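You operate a simulated robot arm through the tools that you are given. There is no shell and no other tool.

Carry out the task below with a simulated robot arm. There is one attempt and no reset: what you move stays moved.

Task
Set the controls near the wheel bench. At the end: the outer holder four is turned to home; the outer holder six is turned to home; the inner holder two is turned to home; the outer holder three is turned to home; whatever was shut is shut again. Leave all else as you found it, and nothing knocked over.

The check looks at the end state, three seconds after you hand in, the way a careful person would. Anything else that was tipped, shoved, dropped, spilled or broken makes it a failure.

Robot
A 6-joint arm with a two-finger gripper, fixed in place. Base frame: the origin is at the foot of the arm, x ahead of it, y to its left, z up. Readings come in m, degrees, newtons and seconds.
Its first joint turns from -166.0 to 166.0 degrees. Payload 2.45 kg.
Tool frame: the origin (TCP) lies between the finger pads and is the grasp point; the fingertips stand 0.02 m ahead of it; z points along the fingers, y is the line along which they close. Largest opening 0.14 m; the body of the gripper starts 0.168 m behind the TCP.
Orientation is told as [roll, pitch, yaw] about the base's x, y, z axes, in that order, counted from this pose: with the fingers straight down and closing along the base's y, the tool's x points along the base's -x, its y along +y and its z along -z.

Tools
- The arm moves only by the tool nudge_tool. Its arguments are lists of equal length, an entry for each row: "xyz": the shift along the tool's x, y, z in units of 150 mm (1.0 is 150 mm), a list of three; "angular": the turn, a rotation vector about the tool's x, y, z in units of 120 degrees (1.0 is 120 degrees), a list of three; "jaw": the gripper command, from -1 (shut) to 1 (fully open), values between in proportion. In form: {"xyz": [[dx, dy, dz], ...], "angular": [[wx, wy, wz], ...], "jaw": [jaw, ...]}. A call has 1 to 20 rows; each row is the pose to reach, as a shift and turn from the pose commanded when the call began, along the tool's axes at that moment. A call with a number of a shift or a turn outside -1 to 1 is refused whole. Rows are played at 5 a second. More than 0.05 m and 8.6 degrees between two rows, or a gripper value outside its range, and nothing of the call is played. A pose out of reach is approached as far as the arm can. The call stops where the force on the tool passes 40 N (or 10 N more than at its start, if that is more) or the arm is blocked; 0.2 s more then pass. The fingers move at their own pace (about 0.045 m/s each) and stop on an object; they squeeze with about 27 N. The grip force told is the motor's: it shows also when the fingers shut on nothing. Time passes only in rows, and 0.2 s behind the last, so rows that repeat a pose let the fingers close. It gives the time, the measured TCP pose, the force on the tool (base axes), the opening and the grip force at its end, in the units of the frame above (readings bear some noise), with the torque about the TCP (base axes, N m) and any sound that the robot's microphone picked up, and new pictures: "show" is both (left out), scene, wrist or none.
- Cameras (640 x 400 px; columns grow to the right, rows downward): "scene" is fixed at [0.2273, -0.5173, 1.4497]; the picture's right is [0.45, -0.89, 0.00], its down [-0.37, -0.19, -0.91] and it looks along [0.81, 0.41, -0.41] (base axes); focal length 359 px, centre (320, 200). "wrist" rides on the gripper at [0.078, 0.011, -0.209] in the tool frame; the picture's right is [-0.14, 0.99, 0.00], its down [-0.92, -0.13, -0.37] and it looks along [-0.37, -0.05, 0.93] (tool axes); focal length 280 px, centre (320, 200). There is no depth. A picture from a camera that has moved, and an enlarged one, comes with that camera's place and axes in the base frame and with its lens. The place of the scene camera against the robot may be out by one fixed shift of up to 0.025 m in any direction.
- close_up(camera, box): a new picture of the part [left, top, right, bottom] of that camera's present view, enlarged. It takes no simulated time.
- hand_in(): hands the job in; it is judged then, once.

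Nothing tells you positions but the pictures and the camera data. Unless the task says otherwise, let go and move clear before handing in.

The tools are called after "Call:" by a JSON object that holds its "op" and its "data". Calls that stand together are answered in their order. nudge_tool: Moves the arm, as the interface text tells. Its arguments: {"type":"object","properties":{"xyz":{"type":"array"},"angular":{"type":"array"},"jaw":{"type":"array"},"show":{"type":"string","enum":["both","scene","wrist","none"]}},"required":["xyz","angular","jaw"]} The other tools are called the same way: close_up (camera, box) takes an enlarged picture of a part of a camera's view; hand_in () hands the job in.

At the start:

```text
time: 0.0
tool_pos: [0.7369, 0.0571, 1.1646]
orientation: [0.0, 0.0, 0.0]
ft_force: [0.2, -0.5, 1.2]
wrist_torque: [0.01, 0.0, 0.01]
gripper_width: 0.1399
finger_force: 0.1
```

scene: 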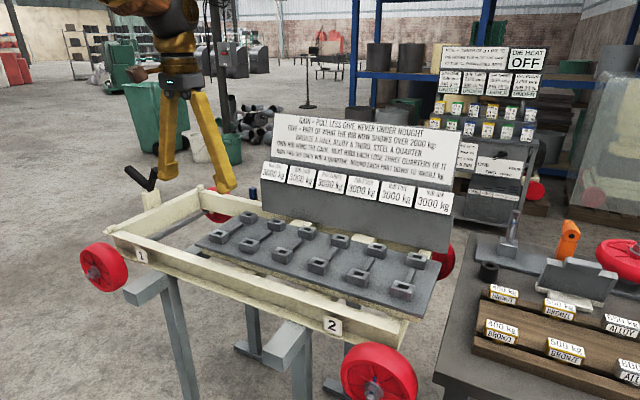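
wrist: 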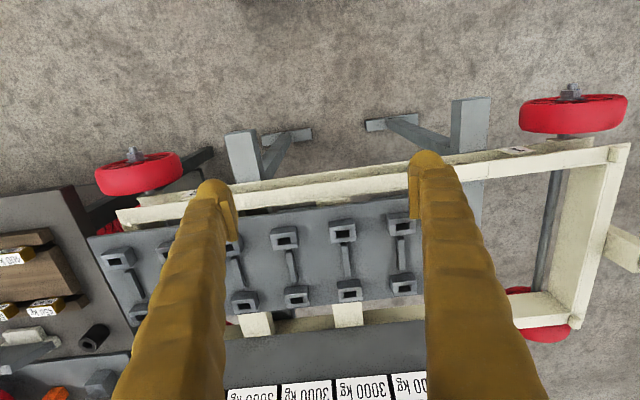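

I see a cart frame with a plate carrying two rows of sockets, some sign boards, and a bench with blocks to the right. I'll look closer at the signs and the parts before moving.

Call:
{"op": "close_up", "data": {"camera": "scene", "box": [250, 100, 470, 240]}}

Call:
{"op": "close_up", "data": {"camera": "scene", "box": [190, 190, 450, 320]}}

Call:
{"op": "close_up", "data": {"camera": "scene", "box": [420, 30, 580, 200]}}

Call:
{"op": "close_up", "data": {"camera": "scene", "box": [440, 200, 640, 400]}}

Call:
{"op": "close_up", "data": {"camera": "wrist", "box": [60, 180, 440, 400]}}

```text
2.86 times, centred on (360, 170) of scene
camera zoom: at [0.2273, -0.5173, 1.4497], right [0.45, -0.89, 0.0], down [-0.37, -0.19, -0.91], along [0.81, 0.41, -0.41], focal length 1027 px, centre (206, 286)
```

zoom: 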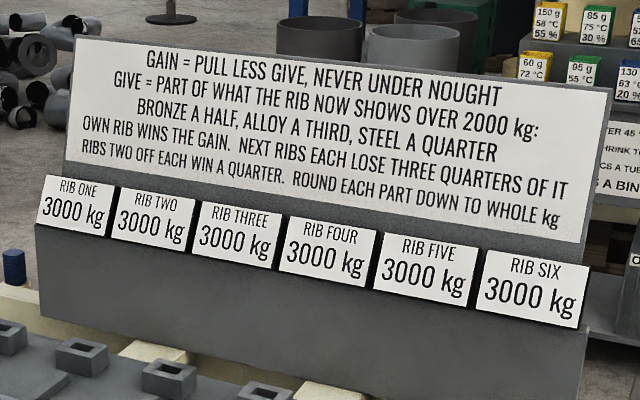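

```text
2.46 times, centred on (320, 255) of scene
camera zoom: at [0.2273, -0.5173, 1.4497], right [0.45, -0.89, 0.0], down [-0.37, -0.19, -0.91], along [0.81, 0.41, -0.41], focal length 885 px, centre (320, 65)
```

zoom: 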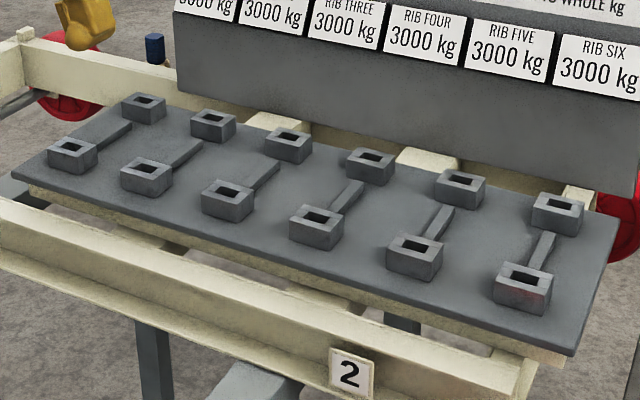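

```text
2.35 times, centred on (500, 115) of scene
camera zoom: at [0.2273, -0.5173, 1.4497], right [0.45, -0.89, 0.0], down [-0.37, -0.19, -0.91], along [0.81, 0.41, -0.41], focal length 846 px, centre (-104, 400)
```

zoom: 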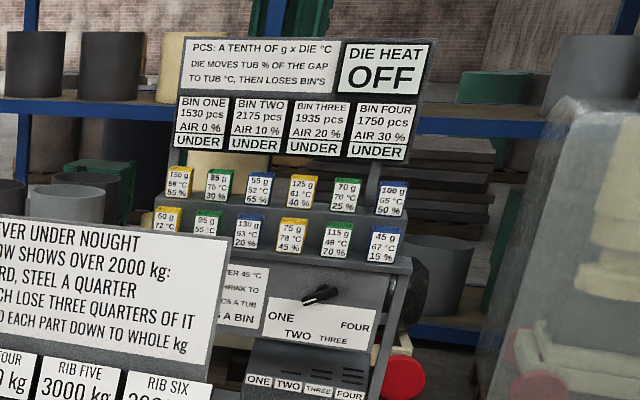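

```text
2.00 times, centred on (540, 300) of scene
camera zoom: at [0.2273, -0.5173, 1.4497], right [0.45, -0.89, 0.0], down [-0.37, -0.19, -0.91], along [0.81, 0.41, -0.41], focal length 719 px, centre (-120, 0)
```

zoom: 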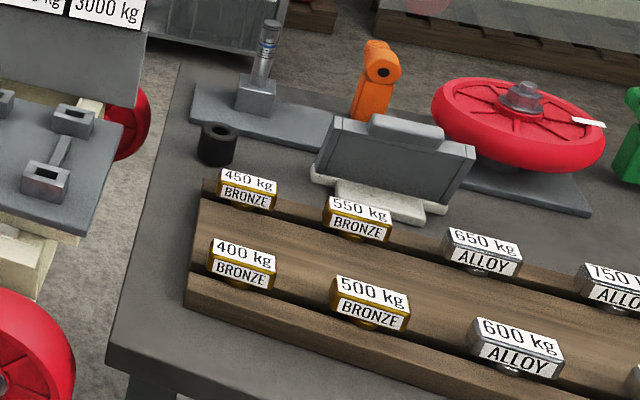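

```text
1.68 times, centred on (250, 290) of wrist
camera zoom: at [0.6583, 0.0675, 1.3735], right [0.14, 0.99, 0.0], down [0.92, -0.13, 0.37], along [0.37, -0.05, -0.93], focal length 472 px, centre (438, 48)
```

zoom: 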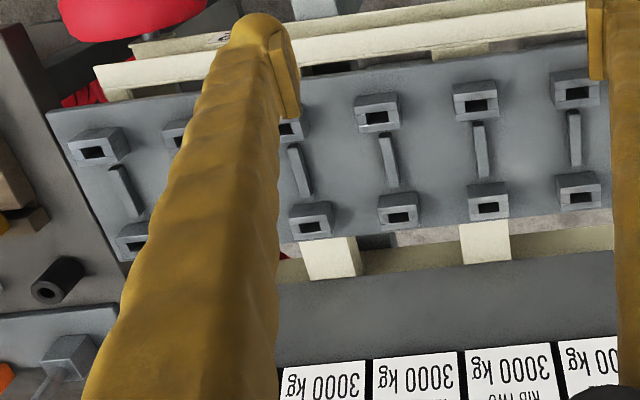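

The rib board and the die bins don't mention holders, so I need to find the "controls". I'll zoom in on the rest of the scene first.

Call:
{"op": "close_up", "data": {"camera": "scene", "box": [540, 40, 640, 240]}}

Call:
{"op": "close_up", "data": {"camera": "scene", "box": [0, 0, 260, 160]}}

Call:
{"op": "close_up", "data": {"camera": "scene", "box": [60, 150, 260, 320]}}

Call:
{"op": "close_up", "data": {"camera": "scene", "box": [440, 120, 580, 230]}}

Call:
{"op": "close_up", "data": {"camera": "scene", "box": [240, 0, 440, 120]}}

Call:
{"op": "close_up", "data": {"camera": "wrist", "box": [0, 180, 160, 400]}}

```text
2.00 times, centred on (590, 140) of scene
camera zoom: at [0.2273, -0.5173, 1.4497], right [0.45, -0.89, 0.0], down [-0.37, -0.19, -0.91], along [0.81, 0.41, -0.41], focal length 719 px, centre (-220, 320)
```

zoom: 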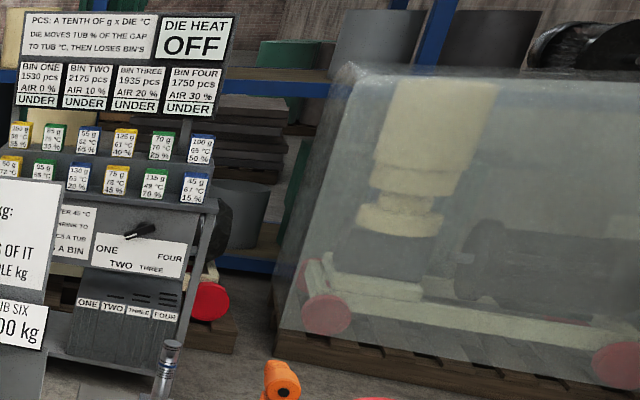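

```text
2.46 times, centred on (130, 80) of scene
camera zoom: at [0.2273, -0.5173, 1.4497], right [0.45, -0.89, 0.0], down [-0.37, -0.19, -0.91], along [0.81, 0.41, -0.41], focal length 885 px, centre (788, 495)
```

zoom: 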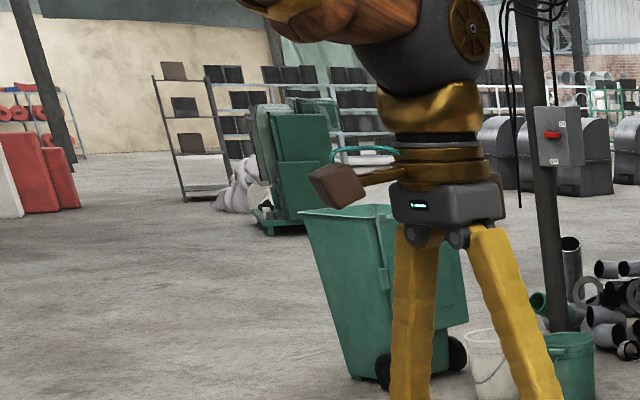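

```text
2.35 times, centred on (160, 235) of scene
camera zoom: at [0.2273, -0.5173, 1.4497], right [0.45, -0.89, 0.0], down [-0.37, -0.19, -0.91], along [0.81, 0.41, -0.41], focal length 846 px, centre (696, 118)
```

zoom: 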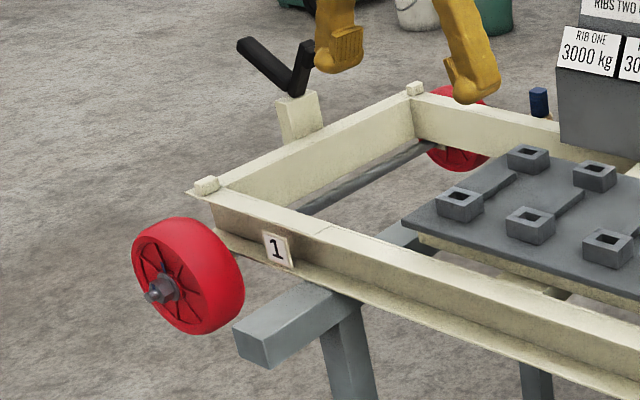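

```text
3.64 times, centred on (510, 175) of scene
camera zoom: at [0.2273, -0.5173, 1.4497], right [0.45, -0.89, 0.0], down [-0.37, -0.19, -0.91], along [0.81, 0.41, -0.41], focal length 1307 px, centre (-371, 291)
```

zoom: 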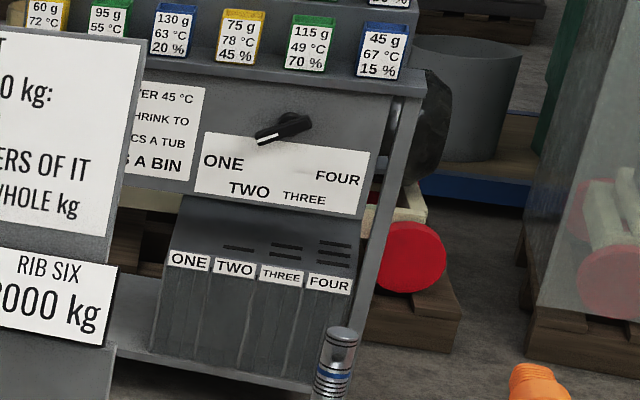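

```text
3.20 times, centred on (340, 60) of scene
camera zoom: at [0.2273, -0.5173, 1.4497], right [0.45, -0.89, 0.0], down [-0.37, -0.19, -0.91], along [0.81, 0.41, -0.41], focal length 1150 px, centre (256, 648)
```

zoom: 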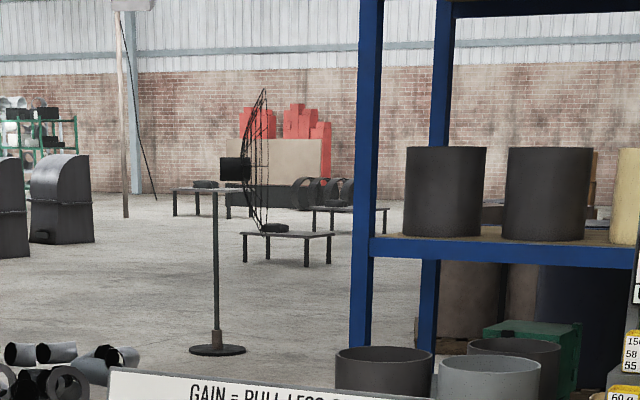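

```text
1.82 times, centred on (80, 290) of wrist
camera zoom: at [0.6583, 0.0675, 1.3735], right [0.14, 0.99, 0.0], down [0.92, -0.13, 0.37], along [0.37, -0.05, -0.93], focal length 510 px, centre (756, 36)
```

zoom: 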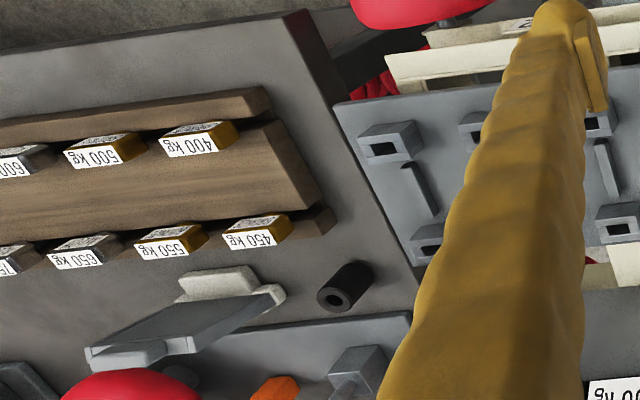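

The plate with twelve square sockets sits at about z 0.93, x 0.9; I don't see turning "holders" yet. I'll tilt the wrist camera to look toward the right bench (−y) to find the controls.

Call:
{"op": "nudge_tool", "data": {"xyz": [[0, 0, 0], [0, 0, 0], [0, 0, 0], [0, 0, 0], [0, 0, 0], [0, 0, 0], [0, 0, 0]], "angular": [[0.07, 0, 0], [0.14, 0, 0], [0.21, 0, 0], [0.28, 0, 0], [0.35, 0, 0], [0.42, 0, 0], [0.42, 0, 0]], "jaw": [1, 1, 1, 1, 1, 1, 1], "show": "both"}}

```text
time: 1.6
tool_pos: [0.736, 0.0571, 1.1652]
orientation: [-50.6, -0.1, -0.1]
ft_force: [-0.2, 0.6, -0.3]
wrist_torque: [0.01, 0.0, -0.03]
gripper_width: 0.1402
finger_force: 0.0
camera wrist: at [0.6585, 0.2249, 1.2896], right [0.14, 0.63, -0.76], down [0.92, 0.2, 0.33], along [0.37, -0.75, -0.55], focal length 280 px, centre (320, 200)
```

scene: 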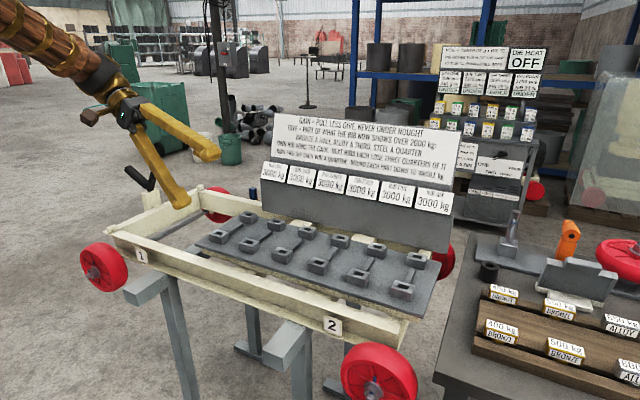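
wrist: 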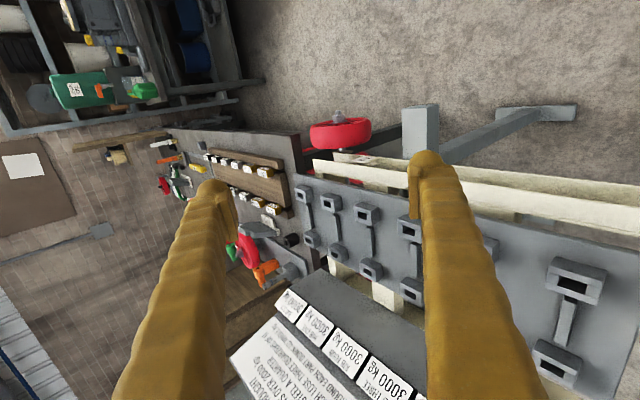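

The view toward −y shows the bench, a rack beyond it with a green box, and a wall. I'll zoom in on those.

Call:
{"op": "close_up", "data": {"camera": "wrist", "box": [0, 0, 250, 160]}}

Call:
{"op": "close_up", "data": {"camera": "wrist", "box": [130, 110, 330, 300]}}

Call:
{"op": "close_up", "data": {"camera": "wrist", "box": [0, 120, 160, 400]}}

```text
2.50 times, centred on (125, 80) of wrist
camera zoom: at [0.6585, 0.2249, 1.2896], right [0.14, 0.63, -0.76], down [0.92, 0.2, 0.33], along [0.37, -0.75, -0.55], focal length 701 px, centre (808, 500)
```

zoom: 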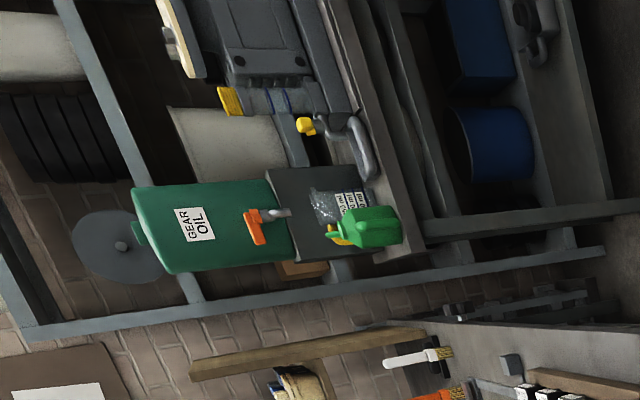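

```text
2.11 times, centred on (230, 205) of wrist
camera zoom: at [0.6585, 0.2249, 1.2896], right [0.14, 0.63, -0.76], down [0.92, 0.2, 0.33], along [0.37, -0.75, -0.55], focal length 590 px, centre (510, 190)
```

zoom: 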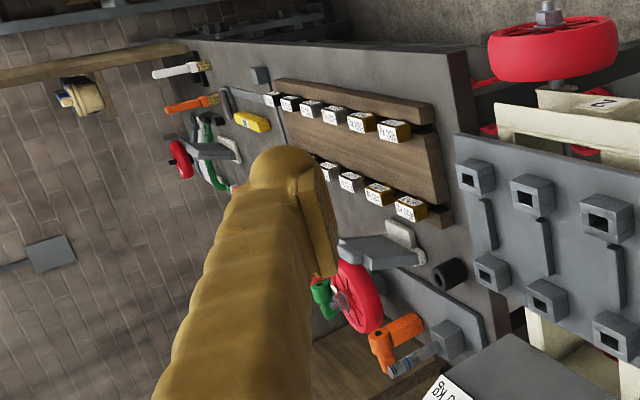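

```text
1.43 times, centred on (80, 260) of wrist
camera zoom: at [0.6585, 0.2249, 1.2896], right [0.14, 0.63, -0.76], down [0.92, 0.2, 0.33], along [0.37, -0.75, -0.55], focal length 401 px, centre (663, 114)
```

zoom: 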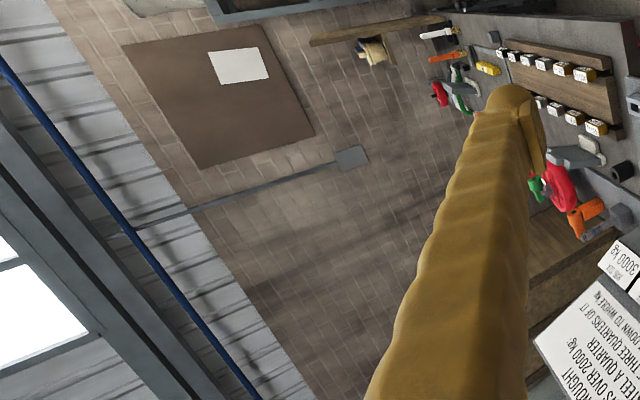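

Nothing yet on the far bench labelled as holders; there is a rack to the robot's right with a tank. I'll sweep the camera further clockwise to look behind-right of the arm.

Call:
{"op": "nudge_tool", "data": {"xyz": [[0, 0, 0], [0, 0, 0], [0, 0, 0], [0, 0, 0], [0, 0, 0], [0, 0, 0], [0, 0, 0], [0, 0, 0], [0, 0, 0]], "angular": [[0, 0.0483, 0.0397], [0, 0.0966, 0.0794], [0, 0.145, 0.119], [0, 0.193, 0.159], [0, 0.2416, 0.1984], [0, 0.29, 0.238], [0, 0.338, 0.278], [0, 0.3865, 0.3175], [0, 0.3865, 0.3175]], "jaw": [1, 1, 1, 1, 1, 1, 1, 1, 1], "show": "both"}}

```text
time: 3.6
tool_pos: [0.7218, 0.0497, 1.143]
orientation: [-49.9, -0.1, -59.9]
ft_force: [-0.9, 0.1, 0.5]
wrist_torque: [-0.02, -0.02, 0.0]
gripper_width: 0.1399
finger_force: 0.1
out of reach, approached as far as the arm can: row 7, 8, 9
camera wrist: at [0.8272, 0.201, 1.2693], right [0.62, 0.2, -0.76], down [0.63, -0.7, 0.34], along [-0.46, -0.69, -0.56], focal length 280 px, centre (320, 200)
```

scene: 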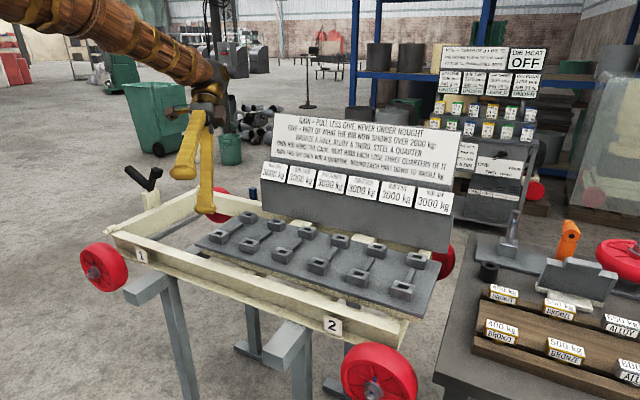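
wrist: 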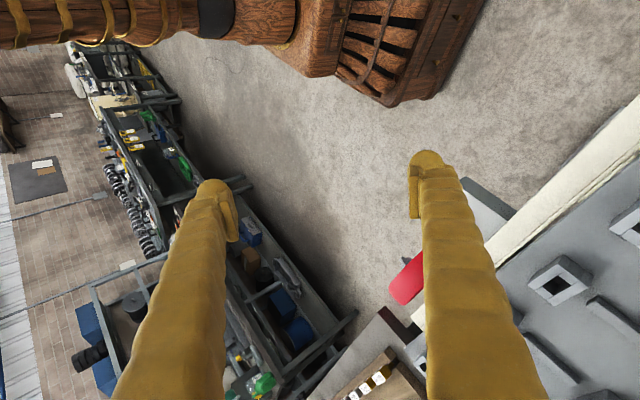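

Behind-right there are only distant racks along the wall. I'll swing back and tilt the camera toward the arm's left (+y).

Call:
{"op": "nudge_tool", "data": {"xyz": [[0, 0, 0], [0, 0, 0], [0, 0, 0], [0, 0, 0], [0, 0, 0], [0, 0, 0], [0, 0, 0], [0, 0, 0], [0, 0, 0]], "angular": [[0, -0.0483, -0.0397], [0, -0.0966, -0.0794], [0, -0.145, -0.119], [0, -0.193, -0.159], [0, -0.2416, -0.1984], [0, -0.29, -0.238], [0, -0.338, -0.278], [0, -0.3865, -0.3175], [0, -0.3865, -0.3175]], "jaw": [1, 1, 1, 1, 1, 1, 1, 1, 1], "show": "none"}}

Call:
{"op": "nudge_tool", "data": {"xyz": [[0, 0, 0], [0, 0, 0], [0, 0, 0], [0, 0, 0], [0, 0, 0], [0, 0, 0], [0, 0, 0], [0, 0, 0], [0, 0, 0], [0, 0, 0], [0, 0, 0], [0, 0, 0], [0, 0, 0]], "angular": [[-0.07, 0, 0], [-0.14, 0, 0], [-0.21, 0, 0], [-0.28, 0, 0], [-0.35, 0, 0], [-0.42, 0, 0], [-0.49, 0, 0], [-0.56, 0, 0], [-0.63, 0, 0], [-0.7, 0, 0], [-0.77, 0, 0], [-0.84, 0, 0], [-0.84, 0, 0]], "jaw": [1, 1, 1, 1, 1, 1, 1, 1, 1, 1, 1, 1, 1], "show": "both"}}

```text
time: 5.6
tool_pos: [0.7227, 0.0494, 1.1445]
orientation: [-50.4, 0.0, 0.1]
ft_force: [-0.7, 0.1, 0.4]
wrist_torque: [0.0, -0.03, -0.02]
gripper_width: 0.1401
finger_force: 0.0
```

```text
time: 8.4
tool_pos: [0.7213, 0.0511, 1.1448]
orientation: [50.5, -0.1, 0.1]
ft_force: [0.0, 0.2, -0.4]
wrist_torque: [0.0, -0.02, -0.01]
gripper_width: 0.14
finger_force: 0.1
camera wrist: at [0.6446, -0.1044, 1.2847], right [0.14, 0.63, 0.76], down [0.92, -0.37, 0.14], along [0.37, 0.68, -0.63], focal length 280 px, centre (320, 200)
```

scene: 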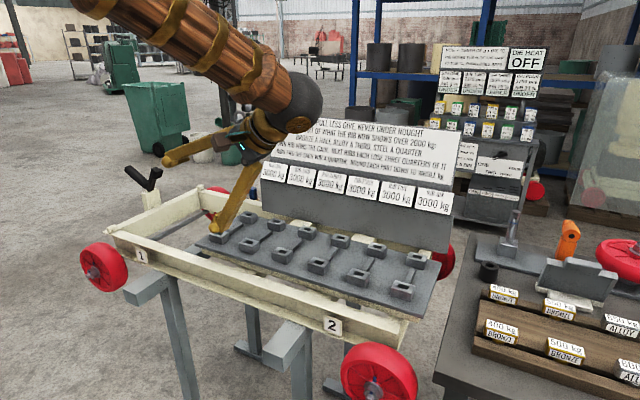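
wrist: 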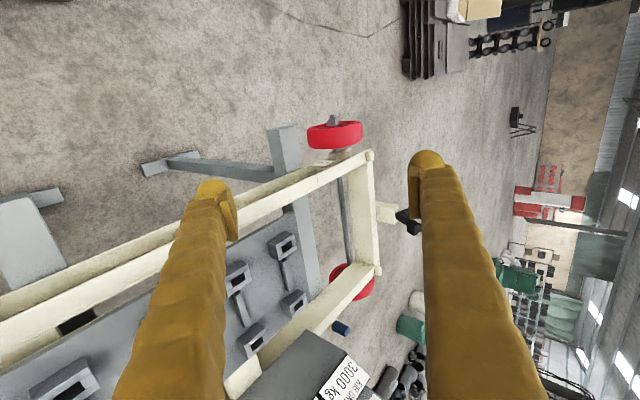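

To the left there is the cart frame end and, further back, some dark equipment. I'll zoom in on these.

Call:
{"op": "close_up", "data": {"camera": "wrist", "box": [380, 0, 580, 130]}}

Call:
{"op": "close_up", "data": {"camera": "wrist", "box": [200, 110, 440, 400]}}

Call:
{"op": "close_up", "data": {"camera": "wrist", "box": [0, 180, 200, 400]}}

```text
3.08 times, centred on (480, 65) of wrist
camera zoom: at [0.6446, -0.1044, 1.2847], right [0.14, 0.63, 0.76], down [0.92, -0.37, 0.14], along [0.37, 0.68, -0.63], focal length 863 px, centre (-172, 615)
```

zoom: 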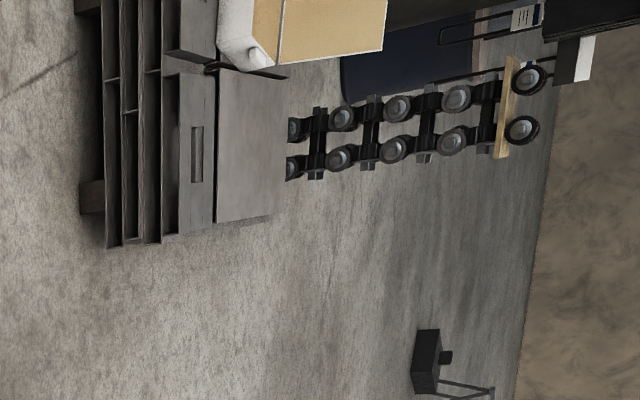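

```text
1.38 times, centred on (320, 255) of wrist
camera zoom: at [0.6446, -0.1044, 1.2847], right [0.14, 0.63, 0.76], down [0.92, -0.37, 0.14], along [0.37, 0.68, -0.63], focal length 387 px, centre (320, 124)
```

zoom: 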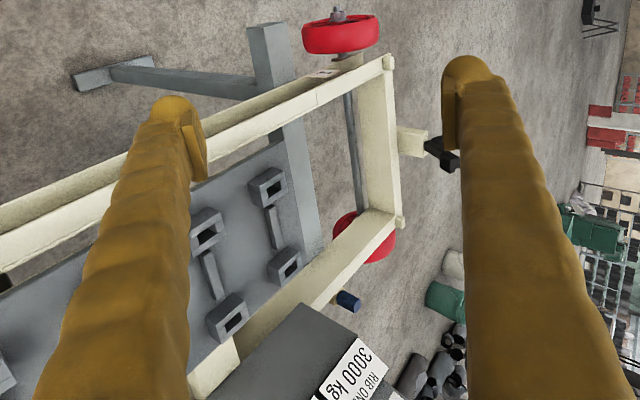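

```text
1.82 times, centred on (100, 290) of wrist
camera zoom: at [0.6446, -0.1044, 1.2847], right [0.14, 0.63, 0.76], down [0.92, -0.37, 0.14], along [0.37, 0.68, -0.63], focal length 510 px, centre (720, 36)
```

zoom: 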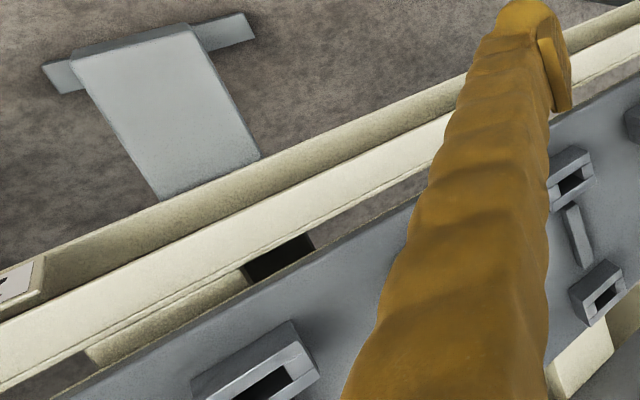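

The left side only has the cart and distant floor equipment. I'll return to vertical and move over the right bench to look at what's on it and beyond it.

Call:
{"op": "nudge_tool", "data": {"xyz": [[0, 0, 0], [0, 0, 0], [0, 0, 0], [0, 0, 0], [0, 0, 0], [0, 0, 0], [0, 0, 0]], "angular": [[0.07, 0, 0], [0.14, 0, 0], [0.21, 0, 0], [0.28, 0, 0], [0.35, 0, 0], [0.42, 0, 0], [0.42, 0, 0]], "jaw": [1, 1, 1, 1, 1, 1, 1], "show": "none"}}

Call:
{"op": "nudge_tool", "data": {"xyz": [[0.1, -0.3, -0.1], [0.2, -0.6, -0.2], [0.3, -0.9, -0.3], [0.3, -0.9, -0.3]], "angular": [[0, 0, 0], [0, 0, 0], [0, 0, 0], [0, 0, 0]], "jaw": [1, 1, 1, 1], "show": "none"}}

Call:
{"op": "nudge_tool", "data": {"xyz": [[0.1, -0.3, -0.1], [0.2, -0.6, -0.2], [0.3, -0.9, -0.3], [0.5, -1, -0.3], [0.6, -1, -0.3], [0.6, -1, -0.3]], "angular": [[0, 0, 0], [0, 0, 0], [0, 0, 0], [0, 0, 0], [0, 0, 0], [0, 0, 0]], "jaw": [1, 1, 1, 1, 1, 1], "show": "both"}}

```text
time: 10.0
tool_pos: [0.7214, 0.05, 1.1439]
orientation: [-0.1, 0.1, 0.0]
ft_force: [0.3, 0.7, -0.1]
wrist_torque: [0.01, -0.01, 0.01]
gripper_width: 0.1399
finger_force: 0.0
```

```text
time: 11.0
tool_pos: [0.6768, -0.086, 1.1884]
orientation: [0.1, 0.0, -0.1]
ft_force: [0.5, 0.5, 0.3]
wrist_torque: [-0.04, 0.02, -0.03]
gripper_width: 0.1401
finger_force: 0.0
```

```text
time: 12.4
tool_pos: [0.5863, -0.2348, 1.234]
orientation: [-0.1, 0.0, 0.0]
ft_force: [0.3, 0.4, 0.3]
wrist_torque: [0.0, 0.0, -0.02]
gripper_width: 0.1399
finger_force: 0.1
camera wrist: at [0.5082, -0.2244, 1.4421], right [0.14, 0.99, 0.0], down [0.92, -0.13, 0.37], along [0.37, -0.05, -0.93], focal length 280 px, centre (320, 200)
```

scene: 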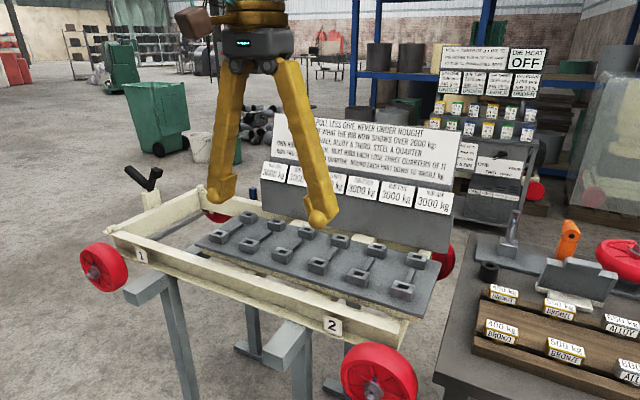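
wrist: 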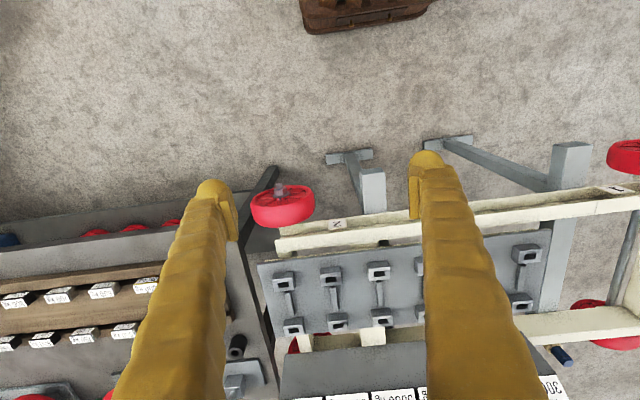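

On the near side of the right bench there is a lower shelf or trough with red items and something blue. I'll move further right for a better look.

Call:
{"op": "close_up", "data": {"camera": "wrist", "box": [0, 200, 210, 400]}}

Call:
{"op": "nudge_tool", "data": {"xyz": [[0.15, -0.28, 0], [0.3, -0.56, 0], [0.45, -0.84, 0], [0.6, -1, 0], [0.6, -1, 0]], "angular": [[0, 0, 0], [0, 0, 0], [0, 0, 0], [0, 0, 0], [0, 0, 0]], "jaw": [1, 1, 1, 1, 1], "show": "none"}}

Call:
{"op": "nudge_tool", "data": {"xyz": [[0.1, -0.3, 0], [0.2, -0.6, 0], [0.25, -0.9, 0], [0.3, -1, 0], [0.3, -1, 0]], "angular": [[0, 0, 0], [0, 0, 0], [0, 0, 0], [0, 0, 0], [0, 0, 0]], "jaw": [1, 1, 1, 1, 1], "show": "both"}}

```text
2.00 times, centred on (105, 300) of wrist
camera zoom: at [0.5082, -0.2244, 1.4421], right [0.14, 0.99, 0.0], down [0.92, -0.13, 0.37], along [0.37, -0.05, -0.93], focal length 561 px, centre (750, 0)
```

zoom: 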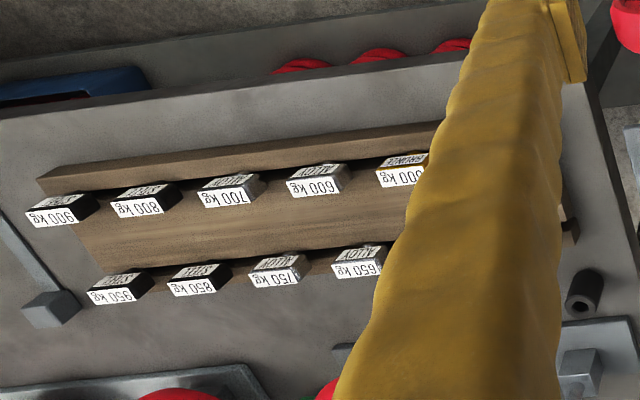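

```text
time: 13.6
tool_pos: [0.4968, -0.386, 1.2346]
orientation: [0.1, -0.1, 0.0]
ft_force: [-0.2, -0.3, -1.0]
wrist_torque: [0.02, 0.03, -0.03]
gripper_width: 0.14
finger_force: 0.1
```

```text
time: 14.8
tool_pos: [0.4532, -0.5358, 1.2327]
orientation: [0.0, 0.1, 0.1]
ft_force: [0.3, -0.3, -0.2]
wrist_torque: [0.03, 0.0, 0.02]
gripper_width: 0.1399
finger_force: 0.0
camera wrist: at [0.3749, -0.5248, 1.4423], right [0.14, 0.99, 0.0], down [0.92, -0.13, 0.37], along [0.37, -0.05, -0.93], focal length 280 px, centre (320, 200)
```

scene: 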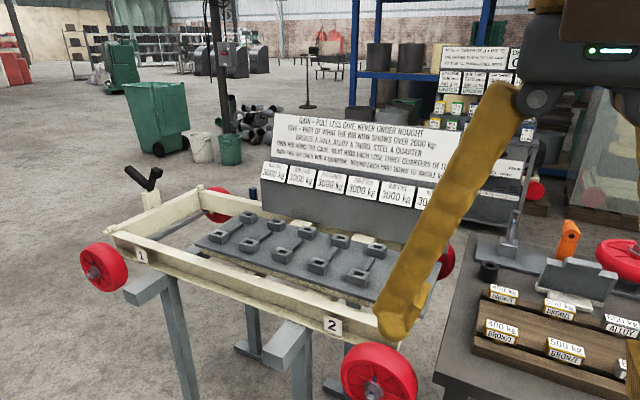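
wrist: 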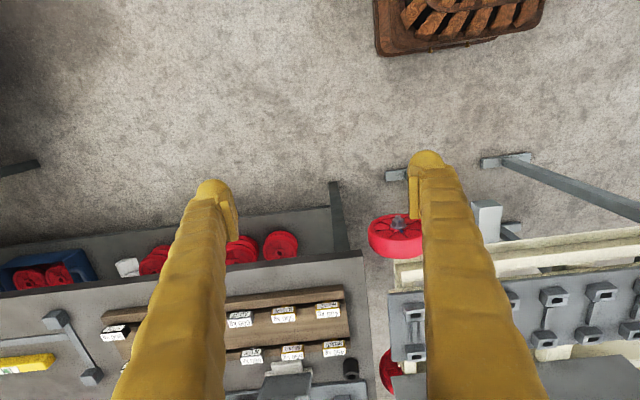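

This bench has red wheels on its lower shelf, so it is the "wheel bench". I'll look at the rest of the bench and further right.

Call:
{"op": "close_up", "data": {"camera": "wrist", "box": [0, 200, 220, 400]}}

Call:
{"op": "nudge_tool", "data": {"xyz": [[0.1, -0.3, 0], [0.2, -0.6, 0], [0.3, -0.9, 0], [0.4, -1, 0], [0.4, -1, 0]], "angular": [[0, 0, 0], [0, 0, 0], [0, 0, 0], [0, 0, 0], [0, 0, 0]], "jaw": [1, 1, 1, 1, 1], "show": "none"}}

Call:
{"op": "nudge_tool", "data": {"xyz": [[0, 0, 0], [0, 0, 0], [0, 0, 0], [0, 0, 0], [0, 0, 0], [0, 0, 0], [0, 0, 0]], "angular": [[0.07, 0, 0], [0.14, 0, 0], [0.21, 0, 0], [0.28, 0, 0], [0.35, 0, 0], [0.42, 0, 0], [0.42, 0, 0]], "jaw": [1, 1, 1, 1, 1, 1, 1], "show": "both"}}

```text
2.00 times, centred on (110, 300) of wrist
camera zoom: at [0.3749, -0.5248, 1.4423], right [0.14, 0.99, 0.0], down [0.92, -0.13, 0.37], along [0.37, -0.05, -0.93], focal length 561 px, centre (740, 0)
```

zoom: 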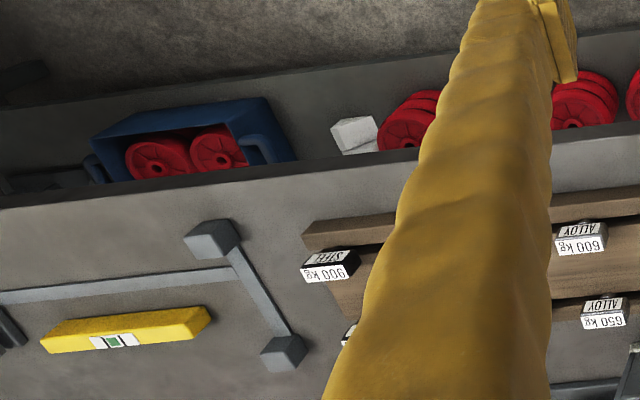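

```text
time: 16.0
tool_pos: [0.392, -0.6857, 1.2339]
orientation: [0.0, -0.1, 0.0]
ft_force: [0.5, 0.2, 0.2]
wrist_torque: [0.02, -0.02, 0.0]
gripper_width: 0.1399
finger_force: 0.0
```

```text
time: 17.6
tool_pos: [0.3924, -0.685, 1.2336]
orientation: [-50.3, 0.0, 0.0]
ft_force: [0.1, 0.1, -0.8]
wrist_torque: [0.01, -0.03, -0.01]
gripper_width: 0.1399
finger_force: 0.1
camera wrist: at [0.3145, -0.517, 1.3576], right [0.14, 0.63, -0.76], down [0.92, 0.2, 0.33], along [0.37, -0.75, -0.55], focal length 280 px, centre (320, 200)
```

scene: 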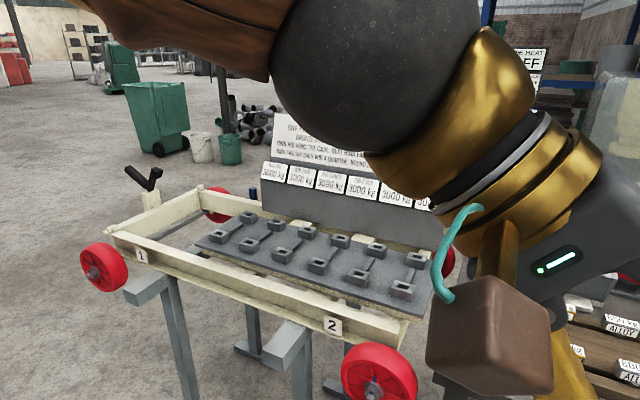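
wrist: 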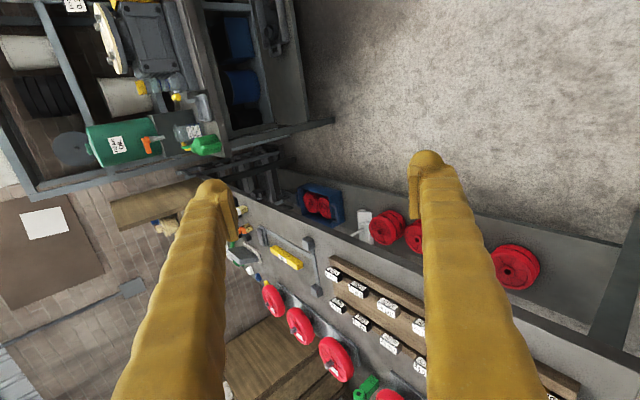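

The bench carries wheels in a row on stands, so the cart next to it with the two rows of sockets seems the likeliest place for "outer/inner holders". I'll untilt and go above the plate for a close look.

Call:
{"op": "nudge_tool", "data": {"xyz": [[0, 0, 0], [0, 0, 0], [0, 0, 0], [0, 0, 0], [0, 0, 0], [0, 0, 0], [0, 0, 0]], "angular": [[-0.07, 0, 0], [-0.14, 0, 0], [-0.21, 0, 0], [-0.28, 0, 0], [-0.35, 0, 0], [-0.42, 0, 0], [-0.42, 0, 0]], "jaw": [1, 1, 1, 1, 1, 1, 1], "show": "none"}}

Call:
{"op": "nudge_tool", "data": {"xyz": [[-0.1, 0.3, 0], [-0.2, 0.6, 0], [-0.3, 0.9, 0], [-0.5, 1, 0], [-0.7, 1, 0], [-0.8, 1, 0]], "angular": [[0, 0, 0], [0, 0, 0], [0, 0, 0], [0, 0, 0], [0, 0, 0], [0, 0, 0]], "jaw": [1, 1, 1, 1, 1, 1], "show": "none"}}

Call:
{"op": "nudge_tool", "data": {"xyz": [[-0.1, 0.3, 0], [-0.2, 0.6, 0], [-0.3, 0.9, 0], [-0.5, 1, 0], [-0.7, 1, 0], [-0.7, 1, 0.2], [-0.7, 1, 0.2]], "angular": [[0, 0, 0], [0, 0, 0], [0, 0, 0], [0, 0, 0], [0, 0, 0], [0, 0, 0], [0, 0, 0]], "jaw": [1, 1, 1, 1, 1, 1, 1], "show": "both"}}

```text
time: 19.2
tool_pos: [0.3912, -0.6863, 1.2334]
orientation: [0.1, 0.1, 0.0]
ft_force: [0.3, 1.5, 0.5]
wrist_torque: [-0.01, -0.01, -0.01]
gripper_width: 0.1398
finger_force: 0.0
```

```text
time: 20.6
tool_pos: [0.5128, -0.5341, 1.2327]
orientation: [0.1, -0.1, 0.1]
ft_force: [0.1, -0.1, -0.4]
wrist_torque: [-0.01, 0.0, 0.01]
gripper_width: 0.1401
finger_force: 0.1
```

```text
time: 22.2
tool_pos: [0.6185, -0.3857, 1.2035]
orientation: [0.1, 0.0, 0.1]
ft_force: [-0.3, 1.7, 0.1]
wrist_torque: [0.0, -0.02, -0.01]
gripper_width: 0.1401
finger_force: 0.0
camera wrist: at [0.5399, -0.3743, 1.4114], right [0.14, 0.99, 0.0], down [0.92, -0.13, 0.37], along [0.37, -0.05, -0.93], focal length 280 px, centre (320, 200)
```

scene: 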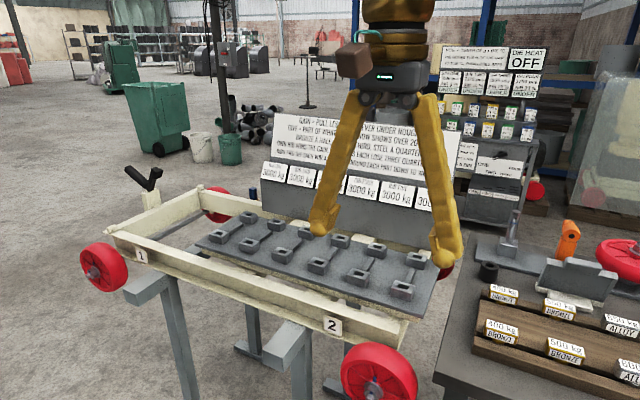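
wrist: 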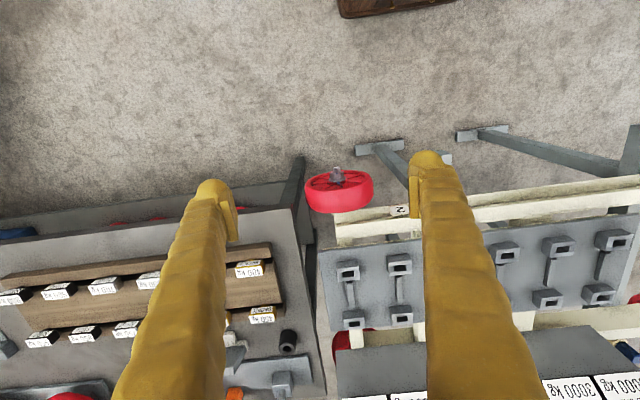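

Now I can see the plate's right end beneath me. I'll zoom in on the sockets and the signs.

Call:
{"op": "close_up", "data": {"camera": "wrist", "box": [310, 180, 430, 400]}}

Call:
{"op": "close_up", "data": {"camera": "wrist", "box": [470, 190, 640, 320]}}

Call:
{"op": "close_up", "data": {"camera": "scene", "box": [190, 200, 310, 280]}}

Call:
{"op": "close_up", "data": {"camera": "scene", "box": [300, 220, 440, 310]}}

```text
1.82 times, centred on (370, 290) of wrist
camera zoom: at [0.5399, -0.3743, 1.4114], right [0.14, 0.99, 0.0], down [0.92, -0.13, 0.37], along [0.37, -0.05, -0.93], focal length 510 px, centre (229, 36)
```

zoom: 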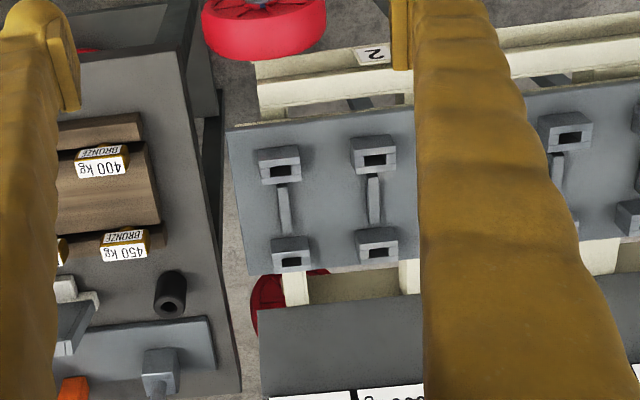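

```text
3.08 times, centred on (555, 255) of wrist
camera zoom: at [0.5399, -0.3743, 1.4114], right [0.14, 0.99, 0.0], down [0.92, -0.13, 0.37], along [0.37, -0.05, -0.93], focal length 863 px, centre (-403, 31)
```

zoom: 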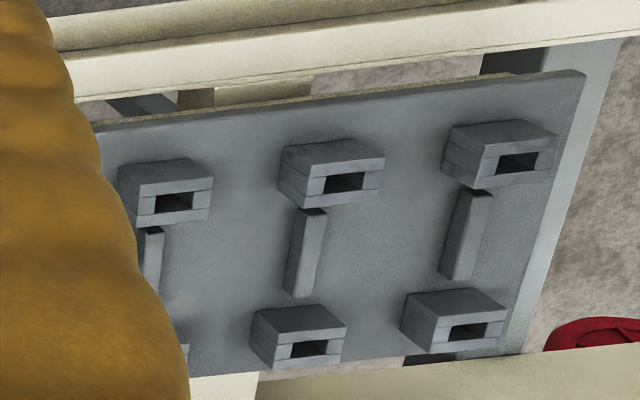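

```text
5.00 times, centred on (250, 240) of scene
camera zoom: at [0.2273, -0.5173, 1.4497], right [0.45, -0.89, 0.0], down [-0.37, -0.19, -0.91], along [0.81, 0.41, -0.41], focal length 1797 px, centre (670, 0)
```

zoom: 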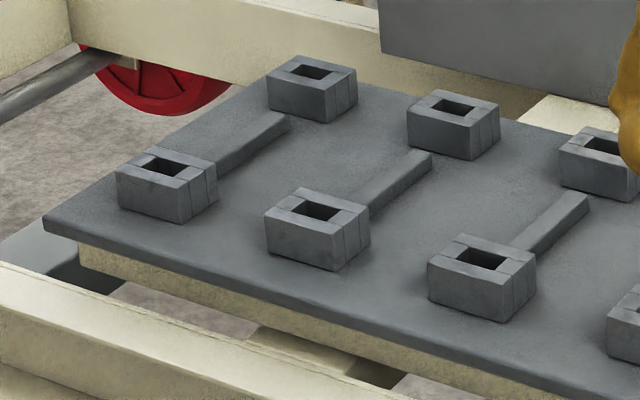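

```text
4.44 times, centred on (370, 265) of scene
camera zoom: at [0.2273, -0.5173, 1.4497], right [0.45, -0.89, 0.0], down [-0.37, -0.19, -0.91], along [0.81, 0.41, -0.41], focal length 1598 px, centre (98, -89)
```

zoom: 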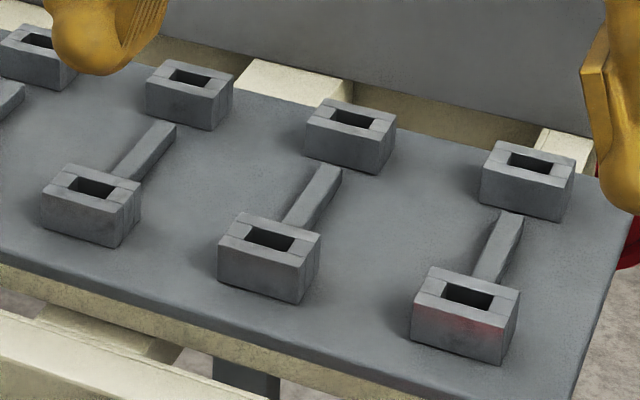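

The sockets are fixed boxes, not turning controls, so the "holders" must be elsewhere, probably behind or beside the arm. I'll pull back and tilt the camera to look rearward.

Call:
{"op": "nudge_tool", "data": {"xyz": [[0.15, 0, -0.1], [0.3, 0, -0.2], [0.45, 0, -0.3], [0.6, 0, -0.4], [0.75, 0, -0.5], [0.8, 0, -0.5], [0.8, 0, -0.5], [0.8, 0, -0.5], [0.8, 0, -0.5]], "angular": [[0, 0.07, 0], [0, 0.14, 0], [0, 0.21, 0], [0, 0.28, 0], [0, 0.35, 0], [0, 0.42, 0], [0, 0.49, 0], [0, 0.55, 0], [0, 0.55, 0]], "jaw": [1, 1, 1, 1, 1, 1, 1, 1, 1], "show": "both"}}

```text
time: 24.2
tool_pos: [0.4387, -0.4019, 1.179]
orientation: [-1.9, 63.6, 0.1]
ft_force: [-0.5, -0.1, 0.6]
wrist_torque: [0.0, -0.02, 0.03]
gripper_width: 0.14
finger_force: 0.1
out of reach, approached as far as the arm can: row 6, 7, 8, 9
camera wrist: at [0.5907, -0.3848, 1.3411], right [0.03, 0.99, -0.14], down [0.74, -0.12, -0.66], along [-0.67, -0.08, -0.74], focal length 280 px, centre (320, 200)
```

scene: 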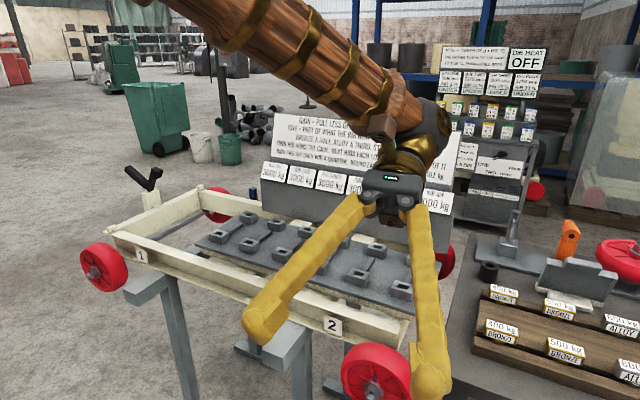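
wrist: 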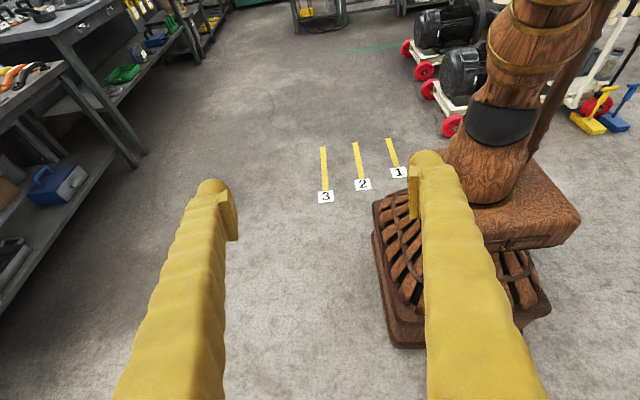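

Behind the arm there are benches to one side with tools, floor marks 1–3, and motors on trolleys. I'll zoom in on these.

Call:
{"op": "close_up", "data": {"camera": "wrist", "box": [0, 0, 220, 140]}}

Call:
{"op": "close_up", "data": {"camera": "wrist", "box": [280, 0, 640, 220]}}

Call:
{"op": "close_up", "data": {"camera": "wrist", "box": [0, 40, 160, 320]}}

```text
2.86 times, centred on (110, 70) of wrist
camera zoom: at [0.5907, -0.3848, 1.3411], right [0.03, 0.99, -0.14], down [0.74, -0.12, -0.66], along [-0.67, -0.08, -0.74], focal length 801 px, centre (920, 571)
```

zoom: 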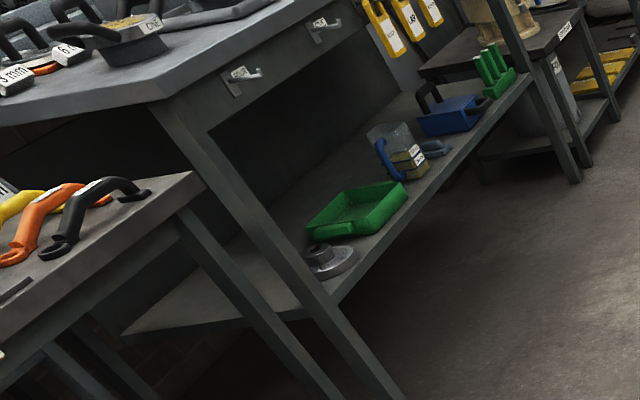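

```text
1.78 times, centred on (460, 110) of wrist
camera zoom: at [0.5907, -0.3848, 1.3411], right [0.03, 0.99, -0.14], down [0.74, -0.12, -0.66], along [-0.67, -0.08, -0.74], focal length 498 px, centre (71, 360)
```

zoom: 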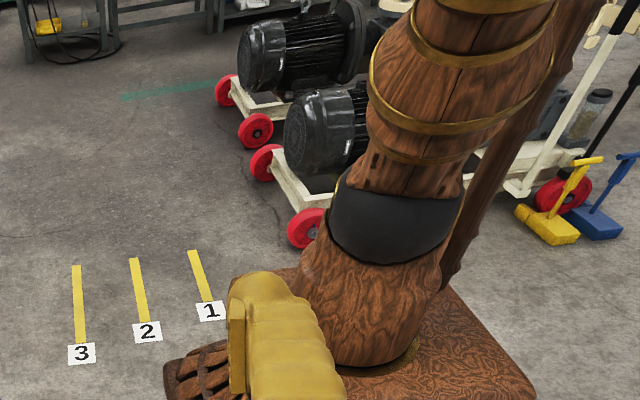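

```text
1.43 times, centred on (80, 180) of wrist
camera zoom: at [0.5907, -0.3848, 1.3411], right [0.03, 0.99, -0.14], down [0.74, -0.12, -0.66], along [-0.67, -0.08, -0.74], focal length 401 px, centre (663, 229)
```

zoom: 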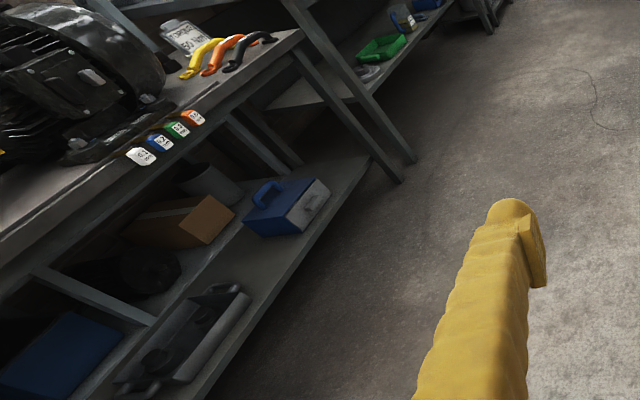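

All stations behind are metres away and out of reach; only the cart and the wheel bench's left end are reachable. I'll untilt and inspect the sockets from close above, since they're the only items in two rows of six.

Call:
{"op": "nudge_tool", "data": {"xyz": [[0, 0, 0], [0, 0, 0], [0, 0, 0], [0, 0, 0], [0, 0, 0], [0, 0, 0], [0, 0, 0], [0, 0, 0], [0, 0, 0]], "angular": [[0, -0.07, 0], [0, -0.14, 0], [0, -0.21, 0], [0, -0.28, 0], [0, -0.35, 0], [0, -0.42, 0], [0, -0.49, 0], [0, -0.53, 0], [0, -0.53, 0]], "jaw": [1, 1, 1, 1, 1, 1, 1, 1, 1], "show": "none"}}

Call:
{"op": "nudge_tool", "data": {"xyz": [[-0.3, 0.1, 0], [-0.6, 0.2, 0], [-0.9, 0.3, 0], [-1, 0.5, 0], [-1, 0.8, 0], [-1, 1, 0], [-1, 1, 0]], "angular": [[0, 0, 0], [0, 0, 0], [0, 0, 0], [0, 0, 0], [0, 0, 0], [0, 0, 0], [0, 0, 0]], "jaw": [1, 1, 1, 1, 1, 1, 1], "show": "both"}}

```text
time: 26.2
tool_pos: [0.44, -0.4025, 1.1771]
orientation: [-0.7, -0.1, 1.7]
ft_force: [-1.1, 0.0, 1.0]
wrist_torque: [0.0, 0.03, 0.01]
gripper_width: 0.1401
finger_force: 0.1
```

```text
time: 27.8
tool_pos: [0.584, -0.2466, 1.1759]
orientation: [-0.8, -0.1, 1.5]
ft_force: [0.1, 0.1, -0.3]
wrist_torque: [0.0, -0.01, -0.03]
gripper_width: 0.14
finger_force: 0.0
camera wrist: at [0.5064, -0.2359, 1.3837], right [0.11, 0.99, -0.01], down [0.92, -0.1, 0.37], along [0.37, -0.05, -0.93], focal length 280 px, centre (320, 200)
```

scene: 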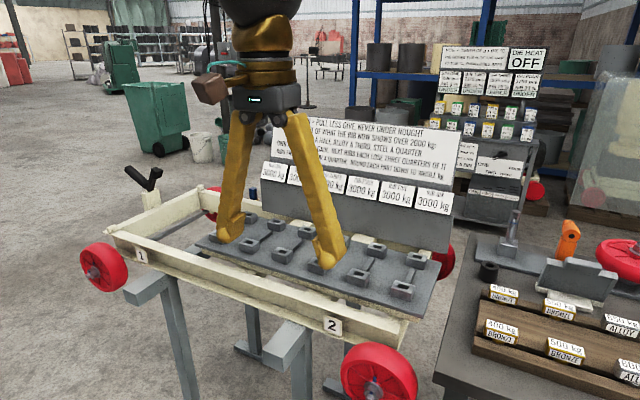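
wrist: 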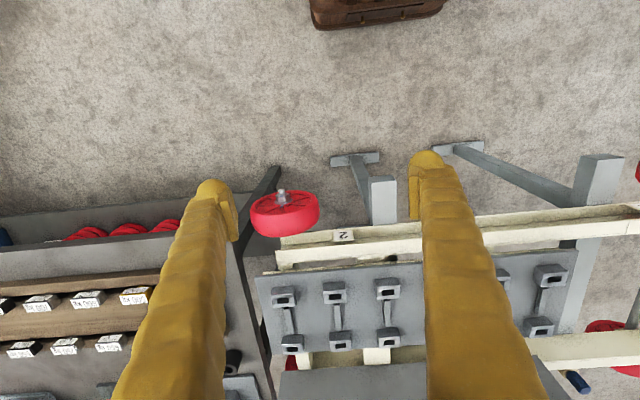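

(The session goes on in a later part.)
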